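You operate a simulated robot arm through the tools that you are given. There is no shell and no other tool. Be economical: measure what you need, move in short steps, check, and stop when the job is done.

Carry out the task below with a simulated robot arm. There is one attempt and no reset: what you move stays moved.

Task
Park the cord block and wind the slack back onto the big red spool.
Fine: the pink clip goes back with the others, the clamp opens, the block goes in its rest and the orange slider back to 10. The brake, the purple slider and the other clips stay.
Where things are to end (x, y in the base frame): clip within 0.06 m of [0.56, 0.26].

It is judged by the outcome, as a careful person would: the job done as asked, and still so three seconds after it is handed in. It fails if anything else is knocked over, pushed out of place, dropped, spilled or broken.

Robot
A 6-joint arm with a two-finger parallel gripper, fixed in place. Base frame: the origin is at the foot of the arm, x ahead of it, y to its left, z up; the work surface is at about z = 0.812. Readings come in m, degrees, newtons and seconds.
With the tool pointing down near the work surface it reaches from about 0.32 to 0.7 m from the base axis. Its first joint turns from -166.0 to 166.0 degrees. Payload 4.1 kg.
The tool frame sits at the grasp point between the pads (the TCP): z along the fingers, y along the line on which they close. The tips reach 0.023 m beyond it. Largest opening 0.094 m; finger width 0.038, thickness 0.01; the body of the gripper, 0.054 by 0.096 m, starts 0.039 m behind the TCP.
Orientation is told as [roll, pitch, yaw] about the base's x, y, z axes, in that order, counted from this pose: with the fingers straight down and closing along the base's y, the tool's x points along the base's -x, its y along +y and its z along -z.

Tools
- The arm moves only by the tool jog_arm. Its argument "increments" is text: rows parted by semicolons, each of 7 numbers parted by spaces: the shift along the base's x, y, z in m, then the turn, a rotation vector about the base's x, y, z in degrees, then the closure, from 0 (fully open) to 1 (shut). In form: dx dy dz wx wy wz gripper; .... A call has 1 to 8 rows; each row is the pose to reach, as a shift and turn from the pose commanded when the call began. Rows are played at 5 a second. More than 0.05 m and 8.6 degrees between two rows, or a gripper value outside its range, and nothing of the call is played. A pose out of reach is approached as far as the arm can. The call stops where the force on the tool passes 40 N (or 10 N more than at its start, if that is more) or the arm is blocked; 0.2 s more then pass. Each finger travels about 0.045 m/s and halts on what it meets, pressing with about 27 N; the grip force reading is that of the motor and also rises with nothing between the fingers. The clock runs only during rows and for 0.2 s after the last one: add rows that repeat a pose to give the fingers time. It gives the time, the measured TCP pose, the force on the tool (base axes), the opening and the grip force at its end, in the units of the frame above (readings bear some noise), with the torque about the TCP (base axes, N m) and any sound that the robot's microphone picked up.
- Cameras (640 x 400 px; columns grow to the right, rows downward): "scene" is fixed at [0.2352, 0.5018, 1.4006]; the picture's right is [-0.45, 0.89, 0.00], its down [0.84, 0.42, -0.35] and it looks along [-0.31, -0.15, -0.94] (base axes); focal length 214 px, centre (320, 200). "wrist" rides on the gripper at [0.086, 0.016, -0.074] in the tool frame; the picture's right is [-0.18, 0.98, 0.00], its down [-0.58, -0.11, -0.81] and it looks along [-0.79, -0.15, 0.59] (tool axes); focal length 243 px, centre (320, 200). There is no depth. A picture from a camera that has moved, and an enlarged one, comes with that camera's place and axes in the base frame and with its lens. The place of the scene camera against the robot may be out by one fixed shift of up to 0.025 m in any direction.
- get_image(camera): a new picture of that camera. No time passes.
- lift_body(by): slides the trunk up (or, below 0, down) by that many m; the arm rides with it, the base frame stays. It gives what a move gives, with no picture.
- close_up(camera, box): a new picture of the part [left, top, right, bottom] of that camera's present view, enlarged. No time passes.
- close_job(): hands the job in; it is judged then, once.

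Go step by step. Nothing tells you positions but the pictures and the camera data: compare them with the known pose of the tool, close in by small moves and look again before you grip or let go. The budget is 120 turns and 84 pictures, counting those below and the enlarged ones. Unless the task says otherwise, let go and move clear before handing in, and close with one line.

The tools are called after "Emit:" by a JSON object that holds its "method" and its "body". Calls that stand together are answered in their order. jog_arm: Moves the arm, as the interface text tells. Its arguments: {"type":"object","properties":{"increments":{"type":"string"}},"required":["increments"]} The other tools are called the same way: lift_body (by) slides the trunk up or down; get_image (camera) takes a picture; close_up (camera, box) takes an enlarged picture of a part of a camera's view; close_job () hands the job in.

At the start:

```text
time_s: 0.0
position: [0.0911, 0.3954, 1.1853]
tool_rot: [0.1, 0.0, 0.0]
ft_force: [-0.8, 0.4, -1.2]
ft_torque: [0.0, -0.02, 0.01]
opening: 0.0941
gripper_force: 0.0
trunk travel left (down, up): [-0.525, 0.065]
```

scene: 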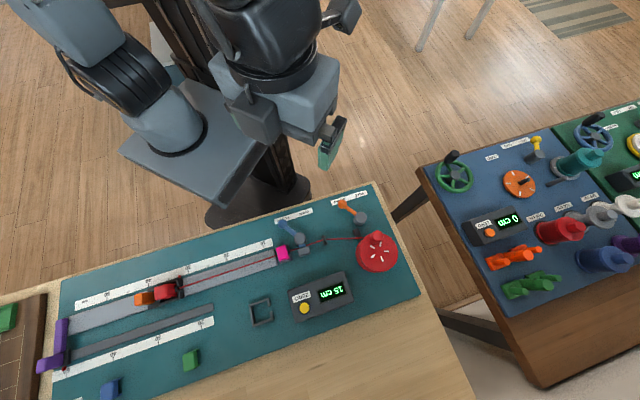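
wrist: 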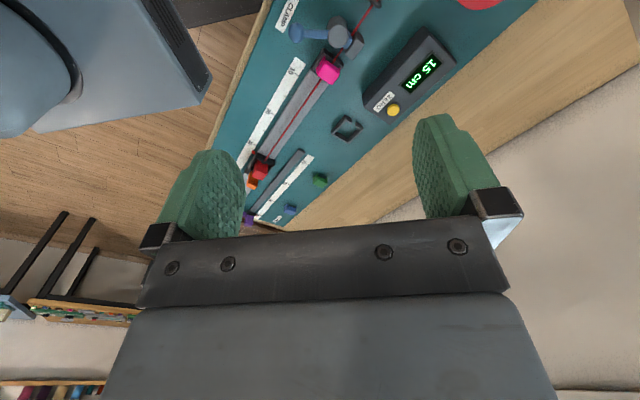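

I see a teal board with a spool, two levers (clamp/brake), a display reading 15 cm, a rail with red block and orange slider, a pink clip on the cord. I take enlarged pictures to read the details.

Emit:
{"method": "close_up", "body": {"camera": "scene", "box": [240, 180, 420, 330]}}

Emit:
{"method": "close_up", "body": {"camera": "scene", "box": [30, 230, 240, 400]}}

```text
2.67 times, centred on (330, 255) of scene
camera zoom: at [0.2352, 0.5018, 1.4006], right [-0.45, 0.89, 0.0], down [0.84, 0.42, -0.35], along [-0.31, -0.15, -0.94], focal length 572 px, centre (293, 53)
```

zoom: 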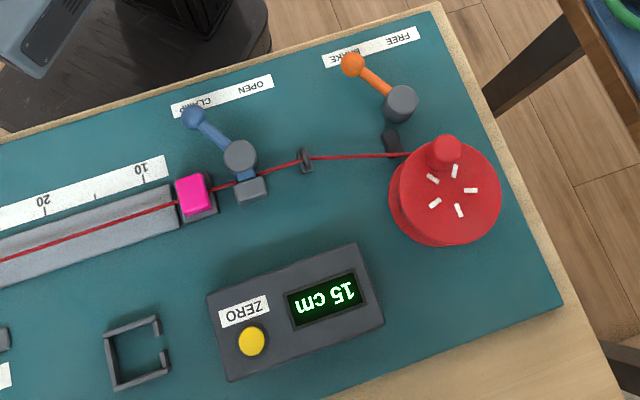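

```text
2.35 times, centred on (135, 315) of scene
camera zoom: at [0.2352, 0.5018, 1.4006], right [-0.45, 0.89, 0.0], down [0.84, 0.42, -0.35], along [-0.31, -0.15, -0.94], focal length 505 px, centre (755, -71)
```

zoom: 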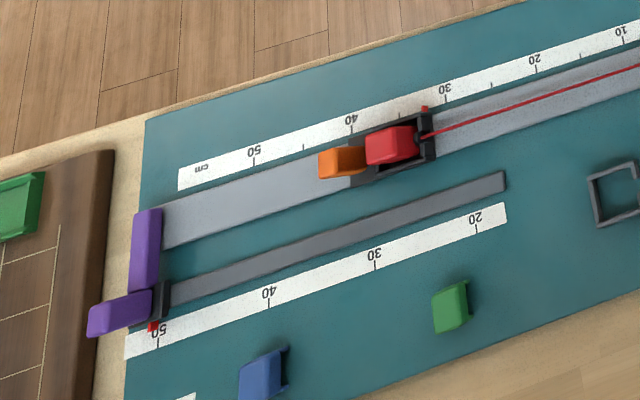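

The cord runs from the red spool past the levers and the pink clip to the red block in the orange slider's carriage; the square frame is likely the rest. I lower the trunk a bit and turn the tool to align with the board (about 45°), then look with the wrist camera.

Emit:
{"method": "lift_body", "body": {"by": -0.15}}

Emit:
{"method": "jog_arm", "body": {"increments": "0 0 0 0 0 7.5 0; 0 0 0 0 0 15 0; 0 0 0 0 0 22.5 0; 0 0 0 0 0 30 0; 0 0 0 0 0 37.5 0; 0 0 0 0 0 45 0"}}

Emit:
{"method": "get_image", "body": {"camera": "wrist"}}

```text
time_s: 1.8
position: [0.0909, 0.3942, 1.0353]
tool_rot: [-0.1, 0.1, -0.1]
ft_force: [-0.3, 1.1, -0.6]
ft_torque: [-0.01, -0.04, -0.01]
opening: 0.094
gripper_force: 0.1
trunk travel left (down, up): [-0.375, 0.215]
```

```text
time_s: 3.1
position: [0.0914, 0.3943, 1.0356]
tool_rot: [0.0, 0.1, 45.1]
ft_force: [0.4, -0.8, 0.0]
ft_torque: [-0.02, -0.03, 0.01]
opening: 0.094
gripper_force: 0.1
trunk travel left (down, up): [-0.375, 0.215]
```

```text
79 pictures are left
camera wrist: at [0.0183, 0.345, 1.1097], right [-0.57, 0.82, 0.0], down [0.49, 0.34, 0.81], along [0.66, 0.46, -0.59], focal length 243 px, centre (320, 200)
```

wrist: 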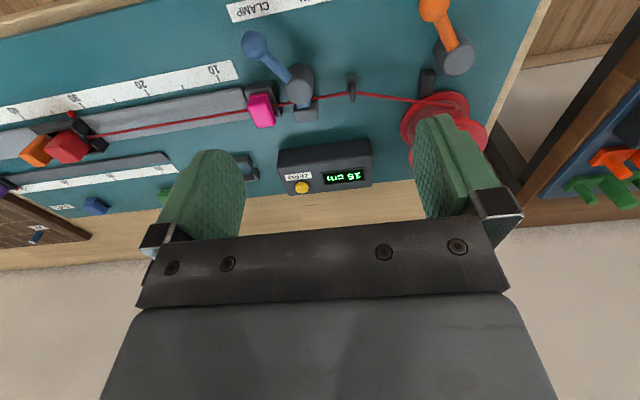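

The wrist view is clear. I zoom in on the levers and clip, and on the block.

Emit:
{"method": "close_up", "body": {"camera": "wrist", "box": [220, 0, 500, 170]}}

Emit:
{"method": "close_up", "body": {"camera": "wrist", "box": [0, 60, 280, 235]}}

```text
2.29 times, centred on (360, 85) of wrist
camera zoom: at [0.0183, 0.345, 1.1097], right [-0.57, 0.82, 0.0], down [0.49, 0.34, 0.81], along [0.66, 0.46, -0.59], focal length 555 px, centre (229, 463)
```

zoom: 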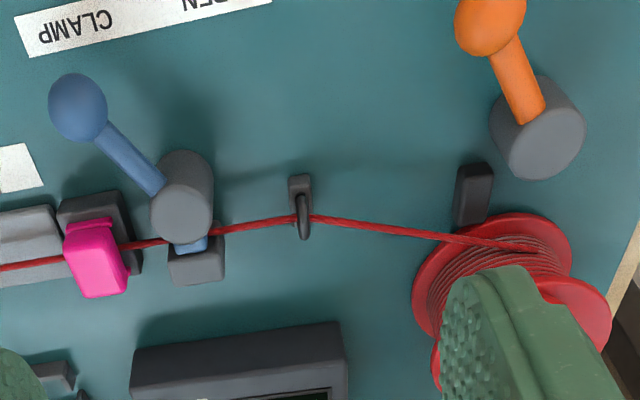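

```text
2.29 times, centred on (140, 148) of wrist
camera zoom: at [0.0183, 0.345, 1.1097], right [-0.57, 0.82, 0.0], down [0.49, 0.34, 0.81], along [0.66, 0.46, -0.59], focal length 555 px, centre (731, 320)
```

zoom: 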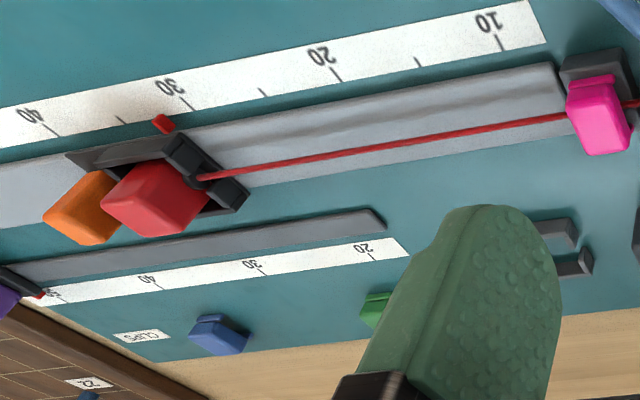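

Brake, clamp and clip are visible; the clip caps the cord on a post at the rail's near end. I move over the clip with the tool turned to close across the rail and view from another side for triangulation.

Emit:
{"method": "jog_arm", "body": {"increments": "0.02 0 0 0 0 -8.5 0; 0.04 0 0 0 0 -17 0; 0.06 0 0 0 0 -25.5 0; 0.08 0 0 0 0 -34 0; 0.1 -0.004 0 0 0 -42 0; 0.109 -0.004 0 0 0 -50 0; 0.109 -0.004 0 0 0 -58 0; 0.109 -0.004 0 0 0 -66 0"}}

Emit:
{"method": "jog_arm", "body": {"increments": "0 0 0 0 0 -8 0; 0 0 0 0 0 -16 0; 0 0 0 0 0 -24 0"}}

Emit:
{"method": "get_image", "body": {"camera": "wrist"}}

Emit:
{"method": "close_up", "body": {"camera": "wrist", "box": [240, 0, 440, 125]}}

```text
time_s: 5.0
position: [0.1997, 0.391, 1.0358]
tool_rot: [0.0, 0.0, -21.1]
ft_force: [0.4, 1.3, -0.2]
ft_torque: [-0.01, -0.01, -0.01]
opening: 0.094
gripper_force: 0.1
trunk travel left (down, up): [-0.375, 0.215]
```

```text
time_s: 5.8
position: [0.2005, 0.3916, 1.0349]
tool_rot: [0.0, 0.0, -45.2]
ft_force: [-0.5, 0.8, 0.2]
ft_torque: [0.0, 0.03, 0.02]
opening: 0.0938
gripper_force: 0.0
trunk travel left (down, up): [-0.375, 0.215]
```

```text
76 pictures are left
camera wrist: at [0.1505, 0.4634, 1.11], right [0.83, 0.56, 0.0], down [0.33, -0.49, 0.81], along [0.45, -0.67, -0.59], focal length 243 px, centre (320, 200)
```

wrist: 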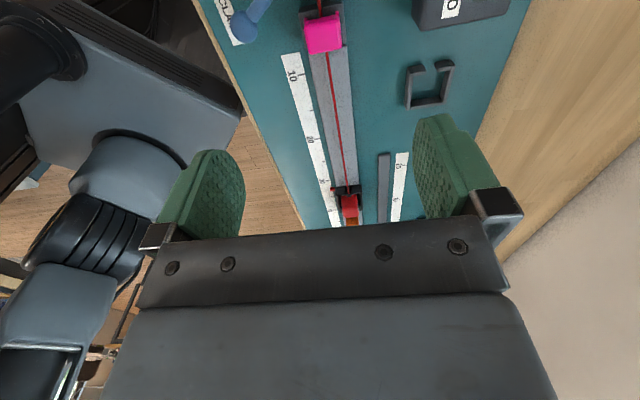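

```text
3.20 times, centred on (340, 62) of wrist
camera zoom: at [0.1505, 0.4634, 1.11], right [0.83, 0.56, 0.0], down [0.33, -0.49, 0.81], along [0.45, -0.67, -0.59], focal length 776 px, centre (256, 640)
```

zoom: 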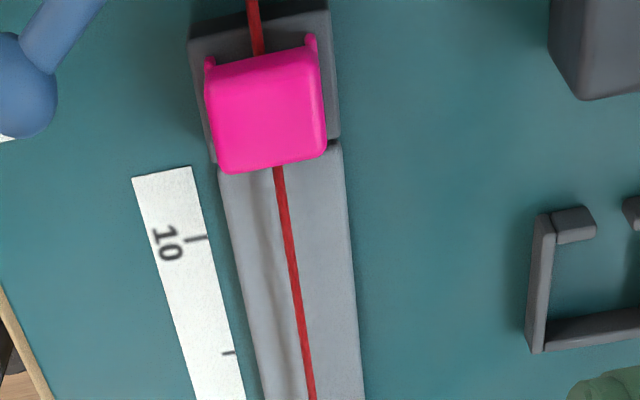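

Triangulation puts the pink clip's top centre at about (0.206, 0.386, 0.837), and the blue ball at (0.142, 0.350, 0.837), clear of a partly opened gripper. I descend above the clip and look closely.

Emit:
{"method": "jog_arm", "body": {"increments": "0.005 -0.006 -0.04 0 0 0 0.3; 0.005 -0.006 -0.08 0 0 0 0.3; 0.005 -0.006 -0.135 0 0 0 0.3; 0.005 -0.006 -0.135 0 0 0 0.3"}}

Emit:
{"method": "get_image", "body": {"camera": "wrist"}}

```text
refused: row 3 steps farther than a row can; nothing moved
```

```text
74 pictures are left
camera wrist: at [0.1505, 0.4634, 1.11], right [0.83, 0.56, 0.0], down [0.33, -0.49, 0.81], along [0.45, -0.67, -0.59], focal length 243 px, centre (320, 200)
```

wrist: 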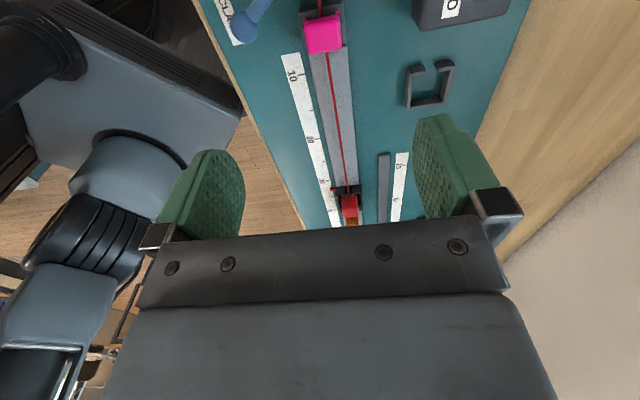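

One row stepped too far; I split the descent into smaller rows.

Emit:
{"method": "jog_arm", "body": {"increments": "0.005 -0.006 -0.045 0 0 0 0.3; 0.005 -0.006 -0.09 0 0 0 0.3; 0.005 -0.006 -0.135 0 0 0 0.3; 0.005 -0.006 -0.135 0 0 0 0.3"}}

Emit:
{"method": "get_image", "body": {"camera": "wrist"}}

```text
time_s: 6.8
position: [0.2062, 0.3843, 0.9]
tool_rot: [0.0, 0.0, -44.9]
ft_force: [0.6, -0.3, 0.1]
ft_torque: [0.02, -0.01, 0.01]
opening: 0.0658
gripper_force: 0.1
trunk travel left (down, up): [-0.375, 0.215]
```

```text
73 pictures are left
camera wrist: at [0.1562, 0.4576, 0.9747], right [0.83, 0.56, 0.0], down [0.33, -0.49, 0.81], along [0.46, -0.67, -0.59], focal length 243 px, centre (320, 200)
```

wrist: 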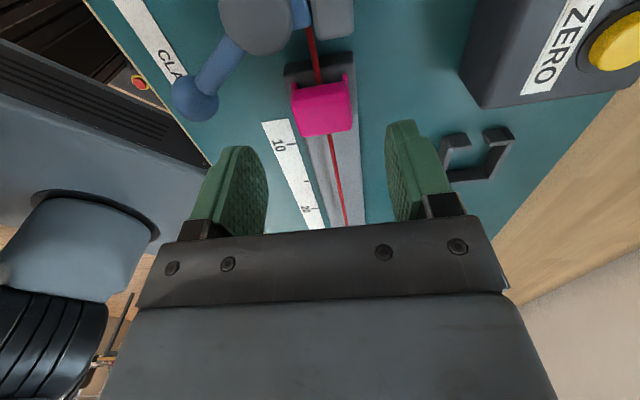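

The clip is right beneath the grasp point. I zoom in to judge heights.

Emit:
{"method": "close_up", "body": {"camera": "wrist", "box": [240, 30, 400, 130]}}

```text
4.00 times, centred on (320, 80) of wrist
camera zoom: at [0.1562, 0.4576, 0.9747], right [0.83, 0.56, 0.0], down [0.33, -0.49, 0.81], along [0.46, -0.67, -0.59], focal length 970 px, centre (320, 680)
```

zoom: 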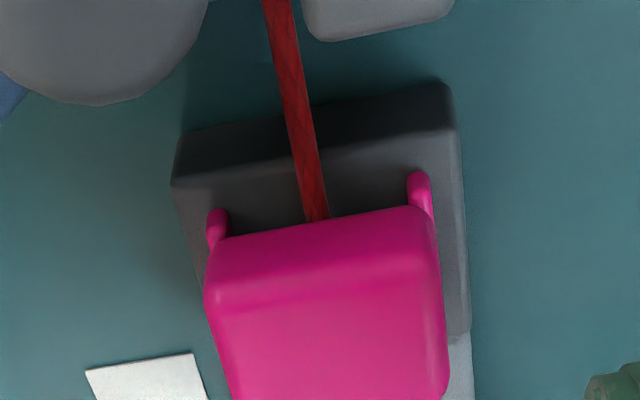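

The clip sits on a low dark pad. I lower to tips about 12 mm below its top and close gently.

Emit:
{"method": "jog_arm", "body": {"increments": "0 0.001 -0.03 0 0 0 0.3; 0 0.001 -0.052 0 0 0 0.3; 0 0.001 -0.052 0 0 0 0.3"}}

Emit:
{"method": "get_image", "body": {"camera": "wrist"}}

```text
time_s: 7.5
position: [0.2059, 0.3857, 0.8487]
tool_rot: [0.0, 0.0, -45.1]
ft_force: [-0.8, 0.0, 0.6]
ft_torque: [0.01, 0.02, 0.0]
opening: 0.066
gripper_force: 0.1
trunk travel left (down, up): [-0.375, 0.215]
```

```text
71 pictures are left
camera wrist: at [0.1553, 0.4585, 0.9228], right [0.82, 0.57, 0.0], down [0.33, -0.49, 0.81], along [0.46, -0.67, -0.59], focal length 243 px, centre (320, 200)
```

wrist: 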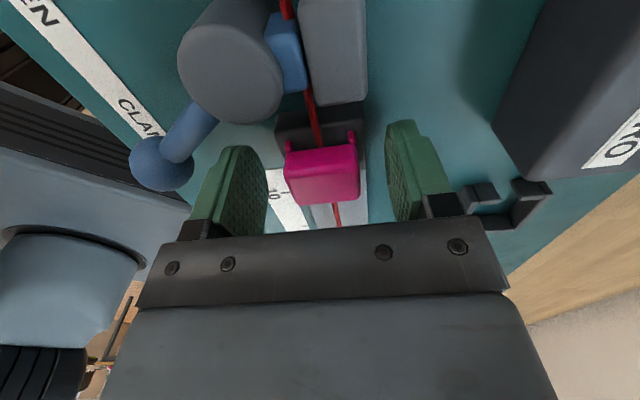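

Clip is centred between the pads and nothing touches. I close on it.

Emit:
{"method": "jog_arm", "body": {"increments": "0 0 0 0 0 0 0.5; 0 0 0 0 0 0 0.62; 0 0 0 0 0 0 0.7; 0 0 0 0 0 0 0.75; 0 0 0 0 0 0 0.75"}}

Emit:
{"method": "close_up", "body": {"camera": "wrist", "box": [220, 90, 420, 240]}}

```text
time_s: 8.8
position: [0.2085, 0.3873, 0.848]
tool_rot: [0.1, -0.1, -45.1]
ft_force: [10.9, 9.7, -4.2]
ft_torque: [1.09, -1.0, 0.04]
opening: 0.0439
gripper_force: 45.3
trunk travel left (down, up): [-0.375, 0.215]
```

```text
2.67 times, centred on (320, 165) of wrist
camera zoom: at [0.1566, 0.4596, 0.9231], right [0.83, 0.56, 0.0], down [0.33, -0.49, 0.81], along [0.46, -0.66, -0.59], focal length 647 px, centre (320, 293)
```

zoom: 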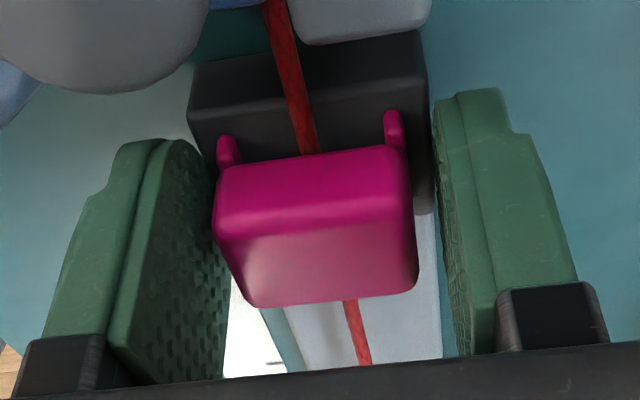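

The opening stalled at 44 mm, so the tips are on the pad, not the clip. I open, raise 6 mm and try again.

Emit:
{"method": "jog_arm", "body": {"increments": "0 0 0 0 0 0 0.3; 0 0 0 0 0 0 0.3; 0 0 0.006 0 0 0 0.3; 0 0 0.006 0 0 0 0.5; 0 0 0.006 0 0 0 0.58; 0 0 0.006 0 0 0 0.62; 0 0 0.006 0 0 0 0.62"}}

Emit:
{"method": "close_up", "body": {"camera": "wrist", "box": [220, 90, 420, 240]}}

```text
time_s: 10.3
position: [0.2054, 0.3848, 0.8546]
tool_rot: [0.0, 0.0, -44.9]
ft_force: [-0.4, 0.8, 0.7]
ft_torque: [0.02, -0.01, 0.01]
opening: 0.0357
gripper_force: 0.0
trunk travel left (down, up): [-0.375, 0.215]
```

```text
2.67 times, centred on (320, 165) of wrist
camera zoom: at [0.1554, 0.4584, 0.929], right [0.83, 0.56, 0.0], down [0.33, -0.49, 0.81], along [0.46, -0.67, -0.59], focal length 647 px, centre (320, 293)
```

zoom: 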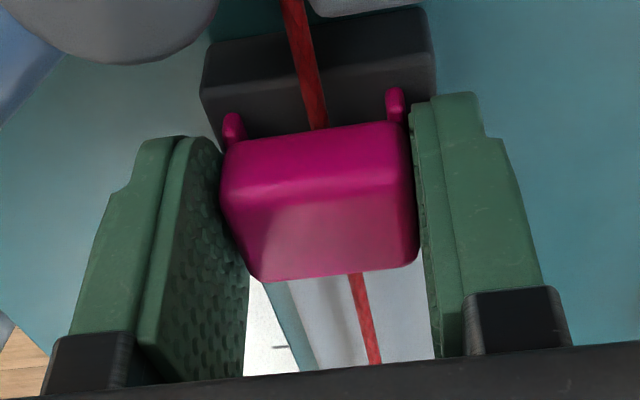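

Now the fingers are above the pad and beside the clip. I close firmly and lift a little.

Emit:
{"method": "jog_arm", "body": {"increments": "0 0 -0.001 0 0 0 0.7; 0 0 -0.001 0 0 0 0.8; 0 0 -0.001 0 0 0 0.85; 0 0 -0.001 0 0 0 0.85; 0 0 -0.001 0 0 0 0.85"}}

Emit:
{"method": "close_up", "body": {"camera": "wrist", "box": [220, 90, 420, 240]}}

```text
time_s: 11.6
position: [0.2045, 0.3854, 0.8541]
tool_rot: [0.0, 0.0, -45.0]
ft_force: [0.8, 0.6, 11.7]
ft_torque: [0.02, -0.03, 0.02]
opening: 0.0329
gripper_force: 26.6
trunk travel left (down, up): [-0.375, 0.215]
```

```text
2.67 times, centred on (320, 165) of wrist
camera zoom: at [0.1552, 0.4583, 0.9288], right [0.83, 0.56, 0.0], down [0.33, -0.49, 0.81], along [0.46, -0.66, -0.59], focal length 647 px, centre (320, 293)
```

zoom: 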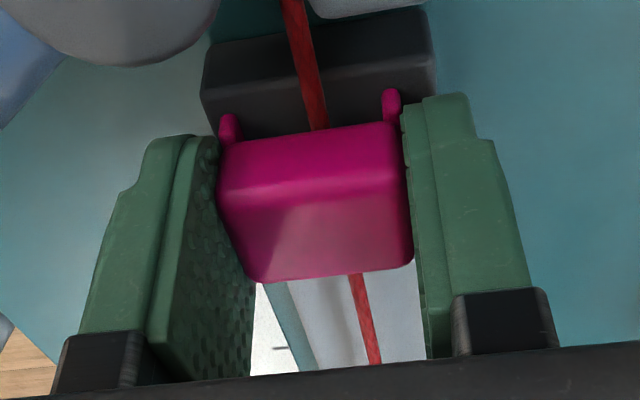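

The clip is held (33 mm, 27 N). I lift it straight up.

Emit:
{"method": "jog_arm", "body": {"increments": "0 0 0.01 0 0 0 0.9; 0 0 0.03 0 0 0 0.9; 0 0 0.07 0 0 0 0.9; 0 0 0.1 0 0 0 0.9"}}

Emit:
{"method": "get_image", "body": {"camera": "wrist"}}

Emit:
{"method": "get_image", "body": {"camera": "scene"}}

```text
time_s: 12.6
position: [0.2048, 0.3837, 0.9536]
tool_rot: [0.0, -0.1, -44.9]
ft_force: [0.7, -0.2, -0.9]
ft_torque: [0.01, -0.03, 0.0]
opening: 0.0328
gripper_force: 27.0
trunk travel left (down, up): [-0.375, 0.215]
```

```text
67 pictures are left
camera wrist: at [0.1557, 0.4578, 1.0282], right [0.83, 0.56, 0.0], down [0.33, -0.49, 0.81], along [0.46, -0.67, -0.59], focal length 243 px, centre (320, 200)
```

wrist: 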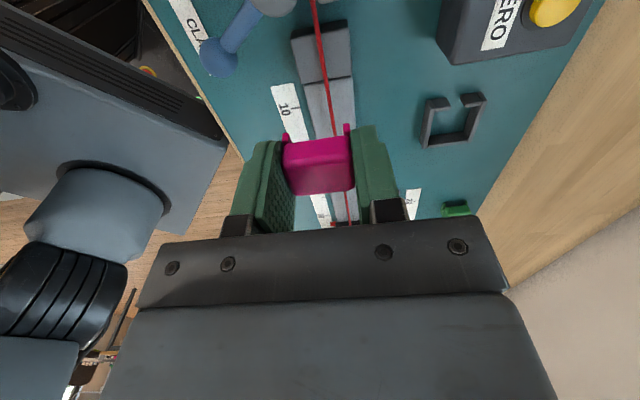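

```text
66 pictures are left
```

scene: 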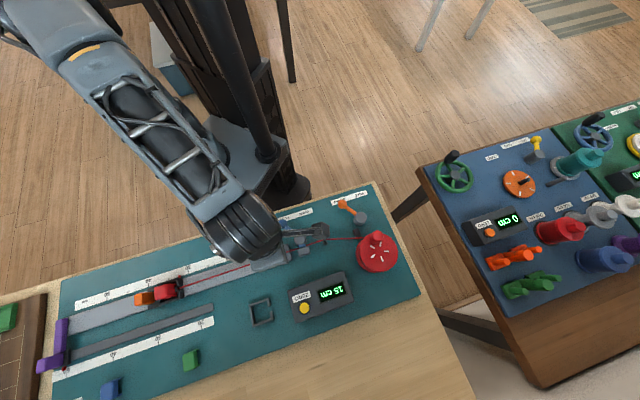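

Clip is off the cord and everything else looks unchanged. I carry it at height toward (0.56, 0.26), between the green and blue clips.

Emit:
{"method": "jog_arm", "body": {"increments": "0.0444 -0.0155 0 0 0 0 0.9; 0.0888 -0.031 0 0 0 0 0.9; 0.133 -0.0465 0 0 0 0 0.9; 0.1775 -0.062 0 0 0 0 0.9; 0.222 -0.0775 0 0 0 0 0.9; 0.266 -0.093 0 0 0 0 0.9; 0.311 -0.108 0 0 0 0 0.9; 0.355 -0.124 0 0 0 0 0.9"}}

Emit:
{"method": "get_image", "body": {"camera": "wrist"}}

Emit:
{"method": "get_image", "body": {"camera": "scene"}}

```text
time_s: 14.3
position: [0.5603, 0.2621, 0.9531]
tool_rot: [0.1, 0.0, -45.0]
ft_force: [-0.5, 0.3, -0.4]
ft_torque: [0.01, 0.01, -0.02]
opening: 0.0327
gripper_force: 27.3
trunk travel left (down, up): [-0.375, 0.215]
```

```text
65 pictures are left
camera wrist: at [0.5105, 0.3348, 1.0276], right [0.82, 0.57, 0.0], down [0.33, -0.49, 0.81], along [0.46, -0.67, -0.59], focal length 243 px, centre (320, 200)
```

wrist: 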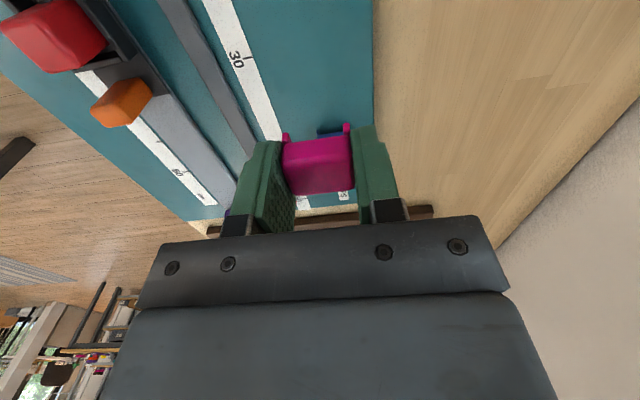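

```text
64 pictures are left
```

scene: 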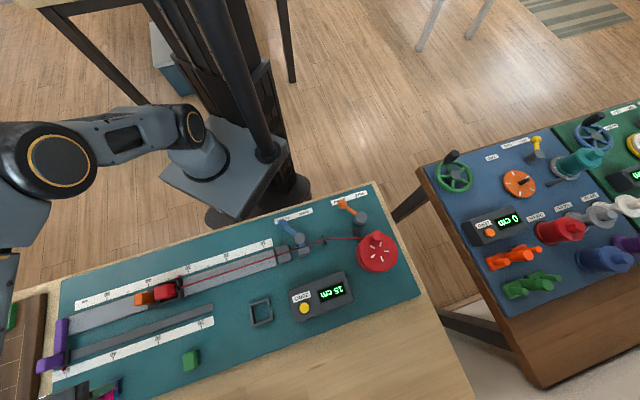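

Target spot is clear on the board strip between ruler and edge. I lower the clip to just above the surface.

Emit:
{"method": "jog_arm", "body": {"increments": "-0.003 -0.004 -0.045 0 0 0 0.9; -0.003 -0.004 -0.085 0 0 0 0.9; -0.003 -0.004 -0.105 0 0 0 0.9; -0.003 -0.004 -0.108 0 0 0 0.9"}}

Emit:
{"method": "get_image", "body": {"camera": "wrist"}}

Emit:
{"method": "close_up", "body": {"camera": "scene", "box": [40, 330, 220, 400]}}

```text
time_s: 15.3
position: [0.5565, 0.2584, 0.8445]
tool_rot: [0.0, 0.0, -45.0]
ft_force: [-1.0, 0.2, -0.3]
ft_torque: [0.04, -0.05, -0.05]
opening: 0.0326
gripper_force: 27.0
trunk travel left (down, up): [-0.375, 0.215]
```

```text
63 pictures are left
camera wrist: at [0.5069, 0.3303, 0.92], right [0.83, 0.56, 0.0], down [0.33, -0.49, 0.81], along [0.46, -0.67, -0.59], focal length 243 px, centre (320, 200)
```

wrist: 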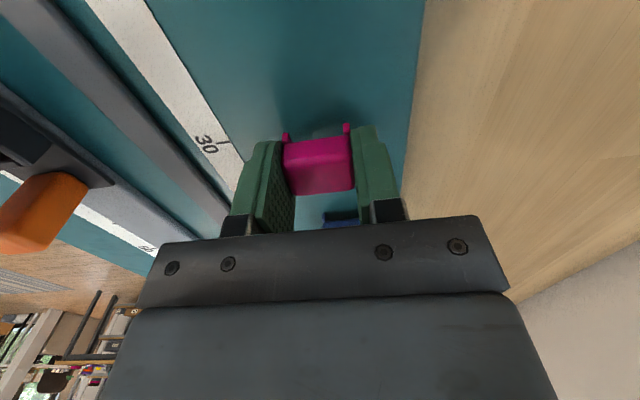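

```text
3.56 times, centred on (130, 365) of scene
camera zoom: at [0.2352, 0.5018, 1.4006], right [-0.45, 0.89, 0.0], down [0.84, 0.42, -0.35], along [-0.31, -0.15, -0.94], focal length 763 px, centre (996, -387)
```

zoom: 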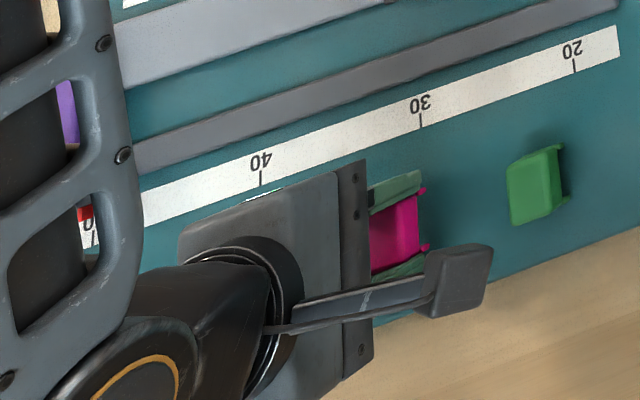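

Still in air; I descend in millimetre steps until it touches.

Emit:
{"method": "jog_arm", "body": {"increments": "0 0 -0.002 0 0 0 0.9; 0 0 -0.004 0 0 0 0.9; 0 0 -0.004 0 0 0 0.9"}}

Emit:
{"method": "jog_arm", "body": {"increments": "0 0 -0.0015 0 0 0 0.9; 0 0 -0.0025 0 0 0 0.9; 0 0 -0.0025 0 0 0 0.9"}}

```text
time_s: 16.1
position: [0.5574, 0.2581, 0.8418]
tool_rot: [0.0, 0.0, -45.0]
ft_force: [-0.3, -0.1, 0.4]
ft_torque: [0.02, 0.02, 0.0]
opening: 0.0326
gripper_force: 27.3
trunk travel left (down, up): [-0.375, 0.215]
```

```text
time_s: 16.9
position: [0.5564, 0.2578, 0.8391]
tool_rot: [0.0, 0.0, -45.0]
ft_force: [-0.2, 0.3, 0.6]
ft_torque: [-0.01, 0.01, 0.0]
opening: 0.0329
gripper_force: 27.3
trunk travel left (down, up): [-0.375, 0.215]
```

Emit:
{"method": "jog_arm", "body": {"increments": "0 0 -0.001 0 0 0 0.9; 0 0 -0.002 0 0 0 0.9; 0 0 -0.002 0 0 0 0.9"}}

Emit:
{"method": "close_up", "body": {"camera": "wrist", "box": [220, 90, 420, 240]}}

```text
time_s: 17.8
position: [0.557, 0.2582, 0.8379]
tool_rot: [0.1, 0.0, -45.1]
ft_force: [0.0, -0.4, 4.2]
ft_torque: [0.01, 0.05, 0.02]
opening: 0.0328
gripper_force: 26.6
trunk travel left (down, up): [-0.375, 0.215]
```

```text
2.67 times, centred on (320, 165) of wrist
camera zoom: at [0.5071, 0.3304, 0.9118], right [0.83, 0.56, 0.0], down [0.33, -0.49, 0.81], along [0.46, -0.67, -0.59], focal length 647 px, centre (320, 293)
```

zoom: 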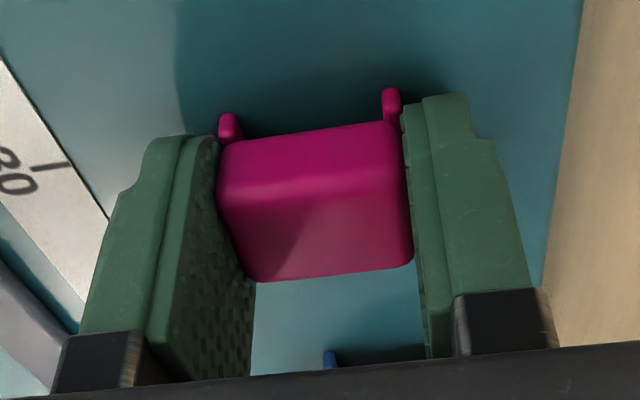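

It rests on the board (4 N contact). I release and rise.

Emit:
{"method": "jog_arm", "body": {"increments": "0 0 0 0 0 0 0.6; 0 0 0 0 0 0 0.4; 0 0 0 0 0 0 0.3; 0 0 0.02 0 0 0 0.3; 0 0 0.06 0 0 0 0.3; 0 0 0.1 0 0 0 0.3; 0 0 0.13 0 0 0 0.3"}}

Emit:
{"method": "get_image", "body": {"camera": "wrist"}}

```text
time_s: 19.4
position: [0.5573, 0.2578, 0.9671]
tool_rot: [0.0, -0.1, -45.0]
ft_force: [-0.2, 0.1, -0.6]
ft_torque: [-0.01, 0.01, -0.02]
opening: 0.0657
gripper_force: 0.1
trunk travel left (down, up): [-0.375, 0.215]
```

```text
60 pictures are left
camera wrist: at [0.5075, 0.3307, 1.0419], right [0.83, 0.56, 0.0], down [0.33, -0.49, 0.81], along [0.46, -0.67, -0.59], focal length 243 px, centre (320, 200)
```

wrist: 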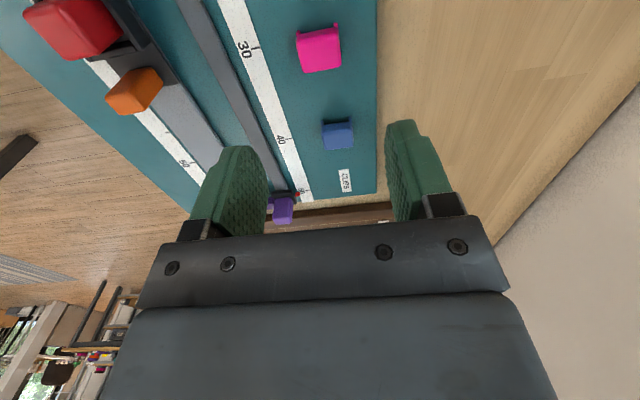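

The pink clip sits in line with the others. Next is the clamp lever: I fly back, turning the tool to close along the rail, with fingers shut to push the ball toward OPEN.

Emit:
{"method": "jog_arm", "body": {"increments": "-0.037 0.006 0 0 0 8.2 0.3; -0.074 0.012 0 0 0 16.4 0.3; -0.111 0.018 0 0 0 24.6 0.3; -0.148 0.024 0 0 0 32.8 0.5; -0.185 0.03 0 0 0 41 0.7; -0.222 0.036 0 0 0 49.2 0.9; -0.259 0.042 0 0 0 57.4 1; -0.296 0.048 0 0 0 65 1"}}

Emit:
{"method": "jog_arm", "body": {"increments": "-0.034 0.006 0 0 0 8.2 1; -0.068 0.01 0 0 0 16.4 1; -0.098 0.015 0 0 0 25 1; -0.098 0.015 0 0 0 25 1"}}

Emit:
{"method": "get_image", "body": {"camera": "wrist"}}

Emit:
{"method": "get_image", "body": {"camera": "scene"}}

```text
time_s: 21.1
position: [0.2609, 0.3057, 0.9671]
tool_rot: [0.0, 0.1, 20.1]
ft_force: [0.3, 0.0, 0.2]
ft_torque: [-0.03, 0.01, 0.02]
opening: 0.0
gripper_force: 27.3
trunk travel left (down, up): [-0.375, 0.215]
```

```text
time_s: 22.1
position: [0.1626, 0.3211, 0.9678]
tool_rot: [-0.1, -0.1, 45.1]
ft_force: [-0.2, -0.1, 0.2]
ft_torque: [-0.03, 0.0, 0.0]
opening: 0.0001
gripper_force: 27.1
trunk travel left (down, up): [-0.375, 0.215]
```

```text
59 pictures are left
camera wrist: at [0.0896, 0.2717, 1.0411], right [-0.57, 0.82, 0.0], down [0.49, 0.34, 0.81], along [0.66, 0.46, -0.59], focal length 243 px, centre (320, 200)
```

wrist: 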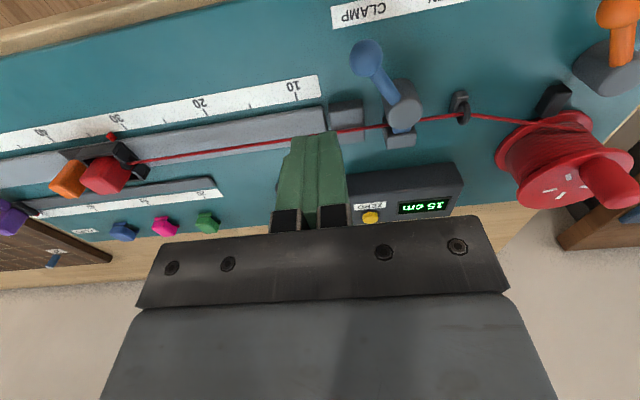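

```text
58 pictures are left
```

scene: 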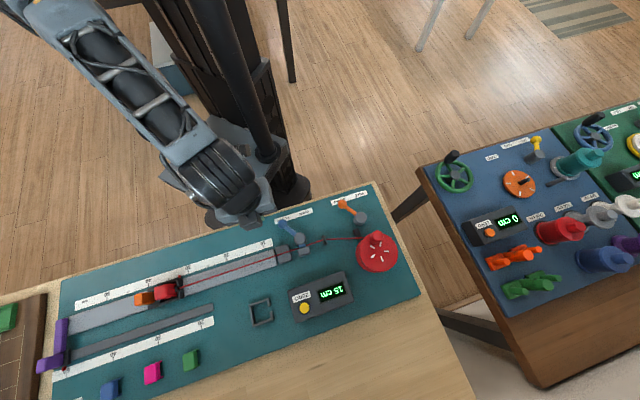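

Ball at about (0.140, 0.352, 0.837), hub near (0.147, 0.402). I lower the closed fingers beside the ball and check.

Emit:
{"method": "jog_arm", "body": {"increments": "0 0 -0.045 0 0 0 1; 0 0 -0.09 0 0 0 1; 0 0 -0.12 0 0 0 1; -0.004 0.004 -0.12 0 0 0 1"}}

Emit:
{"method": "get_image", "body": {"camera": "wrist"}}

```text
time_s: 23.1
position: [0.159, 0.3253, 0.8462]
tool_rot: [0.0, 0.0, 45.0]
ft_force: [-0.4, 0.1, -0.4]
ft_torque: [0.03, -0.01, -0.01]
opening: 0.0001
gripper_force: 26.9
trunk travel left (down, up): [-0.375, 0.215]
```

```text
57 pictures are left
camera wrist: at [0.086, 0.2753, 0.9208], right [-0.57, 0.82, 0.0], down [0.49, 0.33, 0.81], along [0.67, 0.46, -0.59], focal length 243 px, centre (320, 200)
```

wrist: 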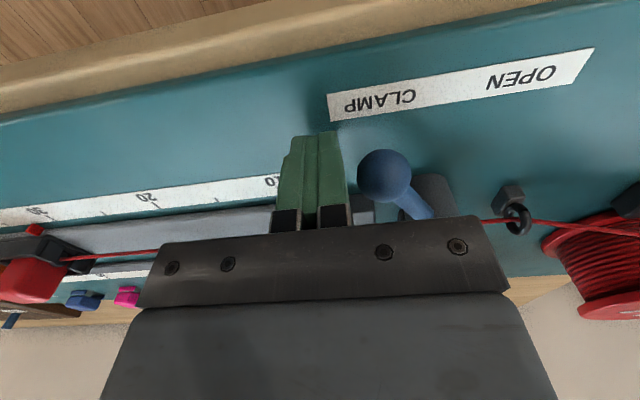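

Fingers are beside the ball. I push along the board toward OPEN in small steps.

Emit:
{"method": "jog_arm", "body": {"increments": "-0.005 0.005 0 0 0 0 1; -0.01 0.01 0 0 0 0 1; -0.015 0.015 0 0 0 0 1; -0.02 0.02 0 0 0 0 1; -0.025 0.025 0 0 0 0 1; -0.03 0.03 0 0 0 0 1"}}

Emit:
{"method": "get_image", "body": {"camera": "wrist"}}

```text
time_s: 24.6
position: [0.1301, 0.3546, 0.8469]
tool_rot: [0.0, 0.0, 44.9]
ft_force: [-0.3, -0.6, -0.4]
ft_torque: [0.02, -0.01, 0.01]
opening: 0.0
gripper_force: 27.2
trunk travel left (down, up): [-0.375, 0.215]
```

```text
56 pictures are left
camera wrist: at [0.0567, 0.3051, 0.9212], right [-0.56, 0.83, 0.0], down [0.49, 0.33, 0.81], along [0.67, 0.46, -0.59], focal length 243 px, centre (320, 200)
```

wrist: 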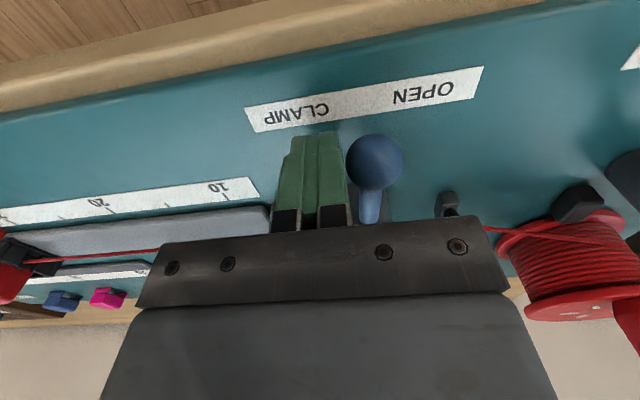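

It swings freely. I keep pushing toward OPEN.

Emit:
{"method": "jog_arm", "body": {"increments": "-0.005 0.005 0 0 0 0 1; -0.01 0.01 0 0 0 0 1; -0.015 0.015 0 0 0 0 1; -0.02 0.02 0 0 0 0 1; -0.025 0.025 0 0 0 0 1; -0.028 0.028 0 0 0 0 1"}}

Emit:
{"method": "get_image", "body": {"camera": "wrist"}}

Emit:
{"method": "close_up", "body": {"camera": "scene", "box": [240, 180, 420, 330]}}

```text
time_s: 25.8
position: [0.1089, 0.3724, 0.8469]
tool_rot: [-0.5, 0.4, 44.8]
ft_force: [22.0, -19.4, 15.8]
ft_torque: [0.31, -0.13, -0.62]
opening: 0.0
gripper_force: 26.7
trunk travel left (down, up): [-0.375, 0.215]
stopped in row 6: the force on the tool passed its limit at 45 N (the readings are from after the stop); the commanded pose is now the measured one
```

```text
55 pictures are left
camera wrist: at [0.0353, 0.3248, 0.9224], right [-0.56, 0.83, -0.01], down [0.49, 0.34, 0.8], along [0.67, 0.45, -0.6], focal length 243 px, centre (320, 200)
```

wrist: 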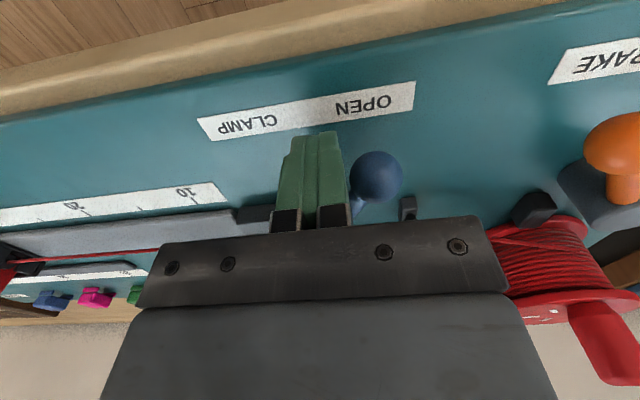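

```text
2.67 times, centred on (330, 255) of scene
camera zoom: at [0.2352, 0.5018, 1.4006], right [-0.45, 0.89, 0.0], down [0.84, 0.42, -0.35], along [-0.31, -0.15, -0.94], focal length 572 px, centre (293, 53)
```

zoom: 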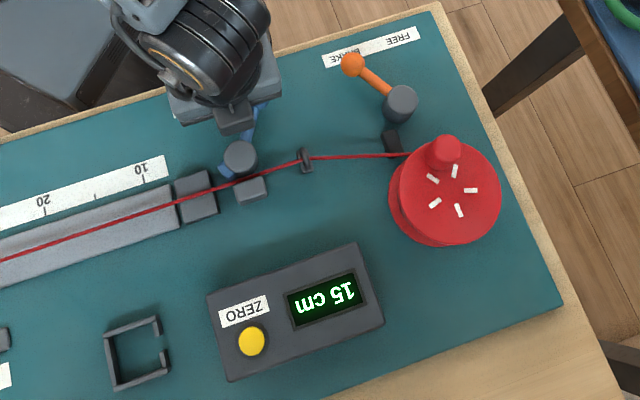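

It met its stop near OPEN. I back off, rise and verify.

Emit:
{"method": "jog_arm", "body": {"increments": "0.01 -0.01 0 0 0 0 1; 0.012 -0.012 0.03 0 0 0 1; 0.012 -0.012 0.07 0 0 0 1; 0.012 -0.012 0.11 0 0 0 1"}}

Emit:
{"method": "get_image", "body": {"camera": "wrist"}}

```text
time_s: 26.8
position: [0.1166, 0.3643, 0.9565]
tool_rot: [-0.5, 0.4, 45.0]
ft_force: [-0.4, 0.1, -0.3]
ft_torque: [-0.01, -0.01, 0.02]
opening: 0.0
gripper_force: 27.7
trunk travel left (down, up): [-0.375, 0.215]
```

```text
53 pictures are left
camera wrist: at [0.0436, 0.3153, 1.0313], right [-0.56, 0.83, -0.01], down [0.49, 0.34, 0.8], along [0.67, 0.45, -0.6], focal length 243 px, centre (320, 200)
```

wrist: 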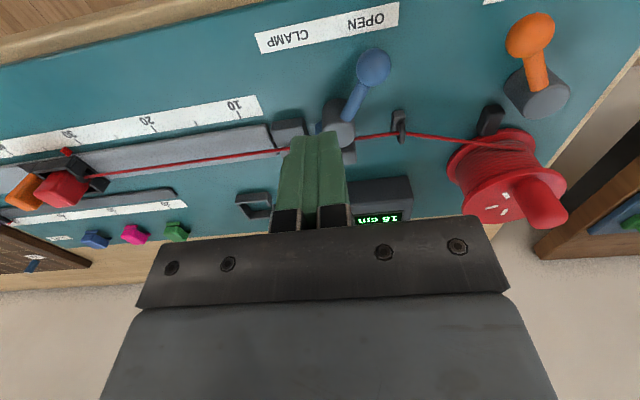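

Clamp is at OPEN, other things undisturbed. Now I fly over the red cord block, turning to close across the rail.

Emit:
{"method": "jog_arm", "body": {"increments": "0.03 -0.018 0.01 0 0 -8.4 1; 0.06 -0.036 0.01 0 0 -16.8 0.8; 0.09 -0.054 0.01 0 0 -25.2 0.6; 0.12 -0.072 0.01 0 0 -33.6 0.4; 0.15 -0.09 0.01 0 0 -42 0.2; 0.18 -0.108 0.01 0 0 -50.4 0.1; 0.21 -0.126 0.01 0 0 -58.8 0.1; 0.24 -0.144 0.01 0 0 -67 0.1"}}

Emit:
{"method": "jog_arm", "body": {"increments": "0.02 -0.016 0 0 0 -8 0.1; 0.046 -0.035 0 0.3 -0.3 -16 0.1; 0.046 -0.035 0 0.3 -0.3 -23 0.1"}}

Emit:
{"method": "get_image", "body": {"camera": "wrist"}}

Emit:
{"method": "get_image", "body": {"camera": "scene"}}

```text
time_s: 28.6
position: [0.3593, 0.2203, 0.9662]
tool_rot: [-0.6, 0.3, -22.3]
ft_force: [0.0, 1.2, 0.3]
ft_torque: [-0.02, -0.02, -0.01]
opening: 0.0845
gripper_force: 0.1
trunk travel left (down, up): [-0.375, 0.215]
```

```text
time_s: 29.4
position: [0.4048, 0.1839, 0.9656]
tool_rot: [-0.1, 0.4, -45.1]
ft_force: [0.1, -0.5, 1.0]
ft_torque: [-0.01, 0.01, 0.01]
opening: 0.0846
gripper_force: 0.0
trunk travel left (down, up): [-0.375, 0.215]
```

```text
52 pictures are left
camera wrist: at [0.3549, 0.2573, 1.0404], right [0.83, 0.56, 0.0], down [0.34, -0.49, 0.8], along [0.45, -0.67, -0.59], focal length 243 px, centre (320, 200)
```

wrist: 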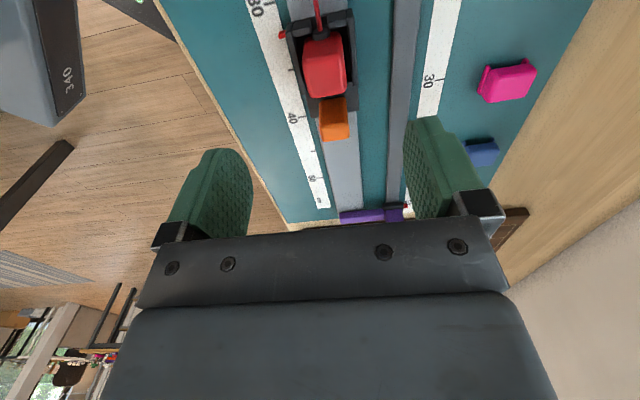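

```text
51 pictures are left
```

scene: 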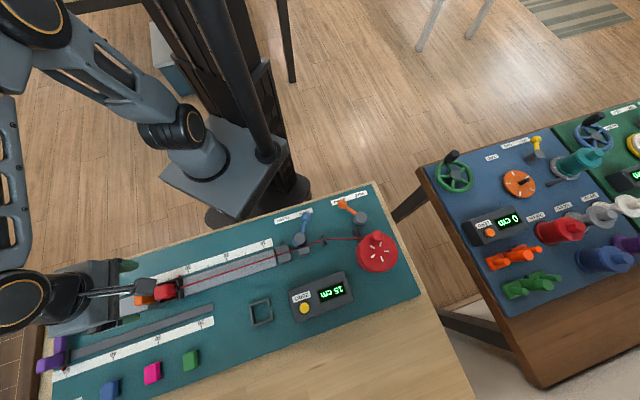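

Emit:
{"method": "close_up", "body": {"camera": "wrist", "box": [240, 0, 400, 150]}}

```text
2.67 times, centred on (320, 75) of wrist
camera zoom: at [0.3549, 0.2573, 1.0404], right [0.83, 0.56, 0.0], down [0.34, -0.49, 0.8], along [0.45, -0.67, -0.59], focal length 647 px, centre (320, 533)
```

zoom: 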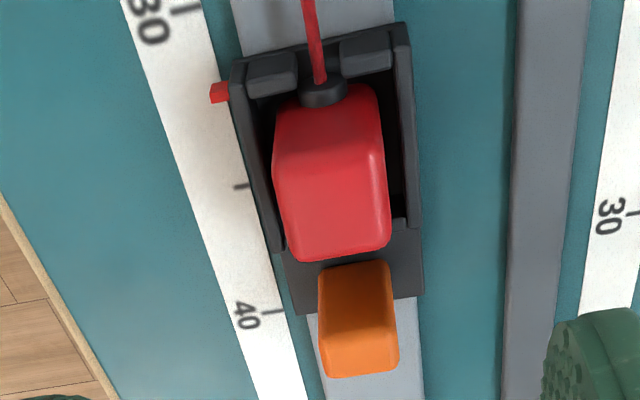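

The red block sits in a tray with low side walls and a slot for the cord; it stands proud. I descend to look at wall and block heights.

Emit:
{"method": "jog_arm", "body": {"increments": "0.005 -0.005 -0.03 0 -0.2 0 0.1; 0.005 -0.005 -0.06 0 -0.4 0 0.1; 0.005 -0.005 -0.06 0 -0.4 0 0.1"}}

Emit:
{"method": "close_up", "body": {"camera": "wrist", "box": [180, 40, 460, 215]}}

```text
time_s: 30.2
position: [0.4092, 0.1802, 0.9051]
tool_rot: [0.1, -0.1, -45.1]
ft_force: [1.1, 1.1, 0.1]
ft_torque: [0.01, -0.04, -0.01]
opening: 0.0847
gripper_force: 0.1
trunk travel left (down, up): [-0.375, 0.215]
```

```text
2.29 times, centred on (320, 128) of wrist
camera zoom: at [0.359, 0.2523, 0.9794], right [0.83, 0.56, 0.0], down [0.33, -0.49, 0.81], along [0.46, -0.67, -0.59], focal length 555 px, centre (320, 366)
```

zoom: 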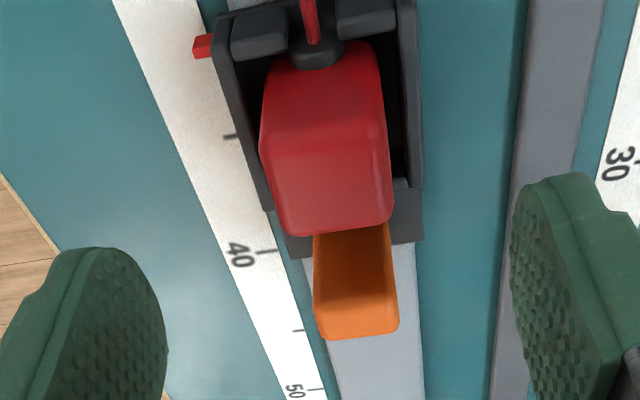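

The block's top is about z 0.864, centred near (0.411, 0.182), about 29 mm wide. I lower with tips at ~0.848, above the tray walls, then check.

Emit:
{"method": "jog_arm", "body": {"increments": "0.001 0.001 -0.02 0 0 0 0.35; 0.001 0.001 -0.034 0 0 0 0.45; 0.001 0.001 -0.034 0 0 0 0.5; 0.001 0.001 -0.034 0 0 0 0.5"}}

Emit:
{"method": "close_up", "body": {"camera": "wrist", "box": [180, 60, 460, 235]}}

```text
time_s: 31.2
position: [0.4102, 0.1815, 0.8718]
tool_rot: [0.2, 0.0, -45.0]
ft_force: [0.3, -0.3, -0.4]
ft_torque: [0.0, 0.01, -0.03]
opening: 0.0475
gripper_force: 0.0
trunk travel left (down, up): [-0.375, 0.215]
```

```text
2.29 times, centred on (320, 148) of wrist
camera zoom: at [0.3597, 0.2537, 0.9464], right [0.83, 0.56, 0.0], down [0.33, -0.49, 0.81], along [0.46, -0.67, -0.59], focal length 555 px, centre (320, 320)
```

zoom: 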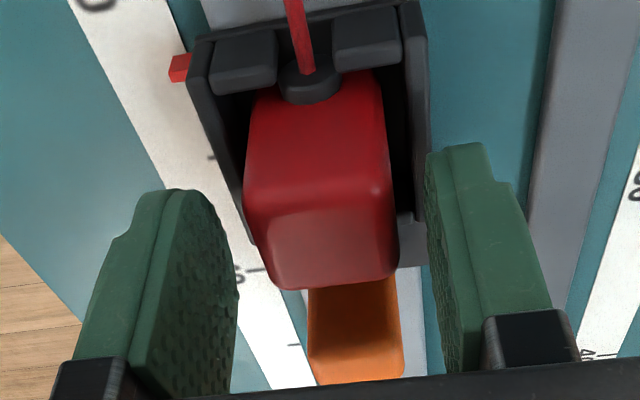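

The block is between the pads. I close on it.

Emit:
{"method": "jog_arm", "body": {"increments": "-0.002 0.002 0 0 0 0 0.6; -0.002 0.002 0 0 0 0 0.7; -0.002 0.002 0 0 0 0 0.8; -0.002 0.002 0 0 0 0 0.9; -0.002 0.002 0 0 0 0 0.9"}}

Emit:
{"method": "close_up", "body": {"camera": "wrist", "box": [180, 60, 460, 235]}}

```text
time_s: 32.4
position: [0.4081, 0.1835, 0.8712]
tool_rot: [0.2, 0.0, -45.1]
ft_force: [-0.4, 0.0, 0.4]
ft_torque: [-0.03, 0.02, -0.01]
opening: 0.0296
gripper_force: 27.3
trunk travel left (down, up): [-0.375, 0.215]
```

```text
2.29 times, centred on (320, 148) of wrist
camera zoom: at [0.3575, 0.2557, 0.9464], right [0.83, 0.56, 0.0], down [0.33, -0.49, 0.81], along [0.46, -0.66, -0.59], focal length 555 px, centre (320, 320)
```

zoom: 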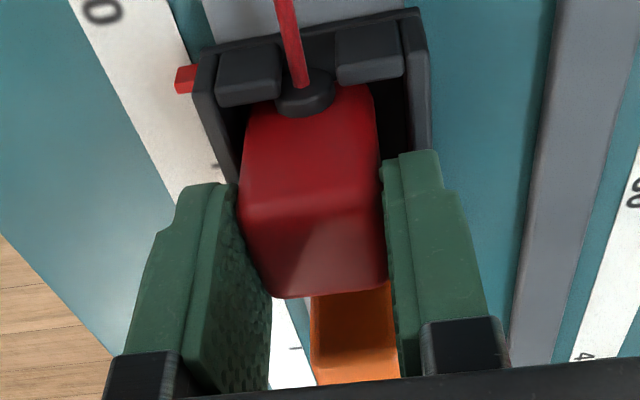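

Block held at 29.6 mm. I lift it straight up a little and check.

Emit:
{"method": "jog_arm", "body": {"increments": "0 0 0.01 0 0 0 0.95; 0 0 0.02 0 0 0 0.95; 0 0 0.03 0 0 0 0.95; 0 0 0.04 0 0 0 0.95"}}

Emit:
{"method": "close_up", "body": {"camera": "wrist", "box": [180, 60, 460, 235]}}

Emit:
{"method": "get_image", "body": {"camera": "scene"}}

```text
time_s: 33.4
position: [0.4081, 0.1835, 0.9125]
tool_rot: [0.2, 0.0, -45.1]
ft_force: [0.0, -0.1, -0.9]
ft_torque: [0.01, 0.04, 0.02]
opening: 0.0293
gripper_force: 27.3
trunk travel left (down, up): [-0.375, 0.215]
```

```text
2.29 times, centred on (320, 148) of wrist
camera zoom: at [0.3574, 0.2561, 0.9874], right [0.83, 0.56, 0.0], down [0.33, -0.49, 0.81], along [0.46, -0.67, -0.59], focal length 555 px, centre (320, 320)
```

zoom: 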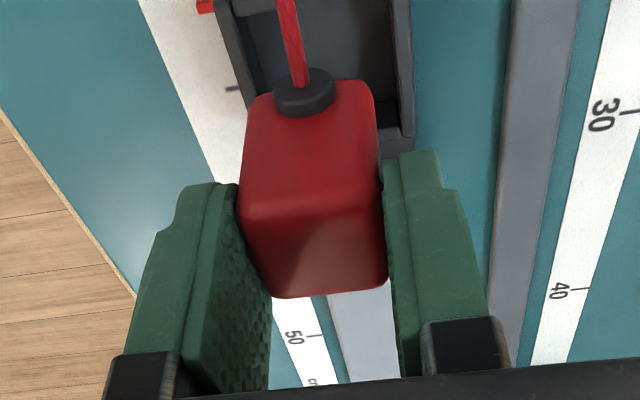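

```text
45 pictures are left
```

scene: 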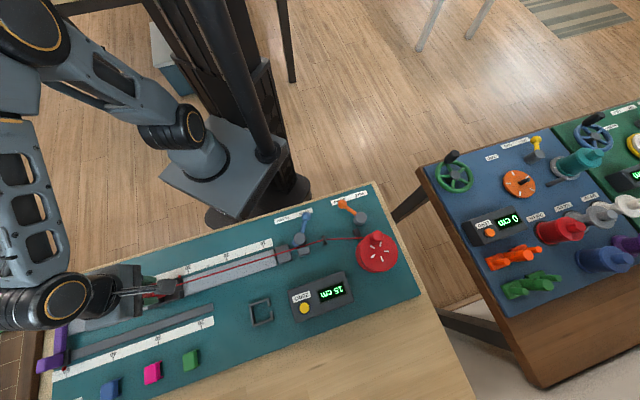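

The block is free with its cord trailing from the -u face. The rest (square frame, gap facing the spool) is near (0.350, 0.408); I carry the block there at height.

Emit:
{"method": "jog_arm", "body": {"increments": "-0.008 0.03 0.02 0 0 0 0.95; -0.016 0.065 0.03 0 0 0 0.95; -0.025 0.1 0.03 0 0 0 0.95; -0.033 0.14 0.03 0 0 0 0.95; -0.042 0.18 0.03 0 0 0 0.95; -0.056 0.2215 0.03 0 0 0 0.95; -0.056 0.2215 0.03 0 0 0 0.95"}}

Emit:
{"method": "get_image", "body": {"camera": "wrist"}}

Emit:
{"method": "get_image", "body": {"camera": "scene"}}

```text
time_s: 35.0
position: [0.3513, 0.4053, 0.9416]
tool_rot: [0.3, -0.1, -45.0]
ft_force: [0.0, -1.0, -0.9]
ft_torque: [-0.01, 0.02, -0.01]
opening: 0.0295
gripper_force: 26.5
trunk travel left (down, up): [-0.375, 0.215]
```

```text
44 pictures are left
camera wrist: at [0.302, 0.4784, 1.0159], right [0.83, 0.56, 0.0], down [0.33, -0.49, 0.81], along [0.46, -0.67, -0.59], focal length 243 px, centre (320, 200)
```

wrist: 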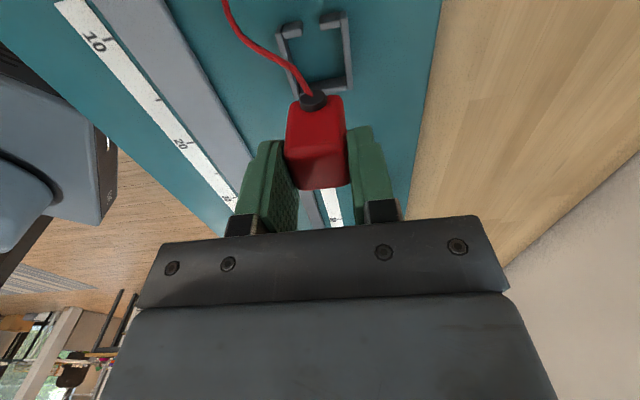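

```text
43 pictures are left
```

scene: 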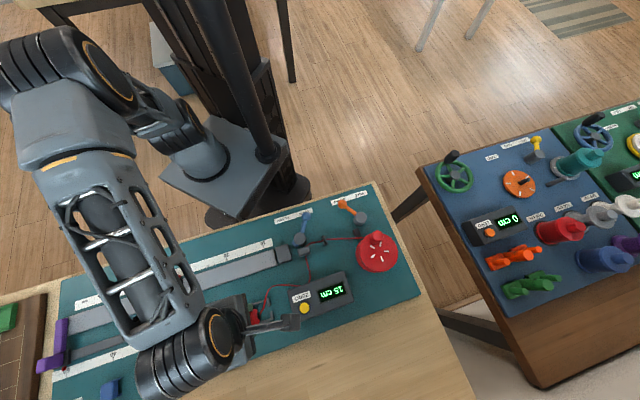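

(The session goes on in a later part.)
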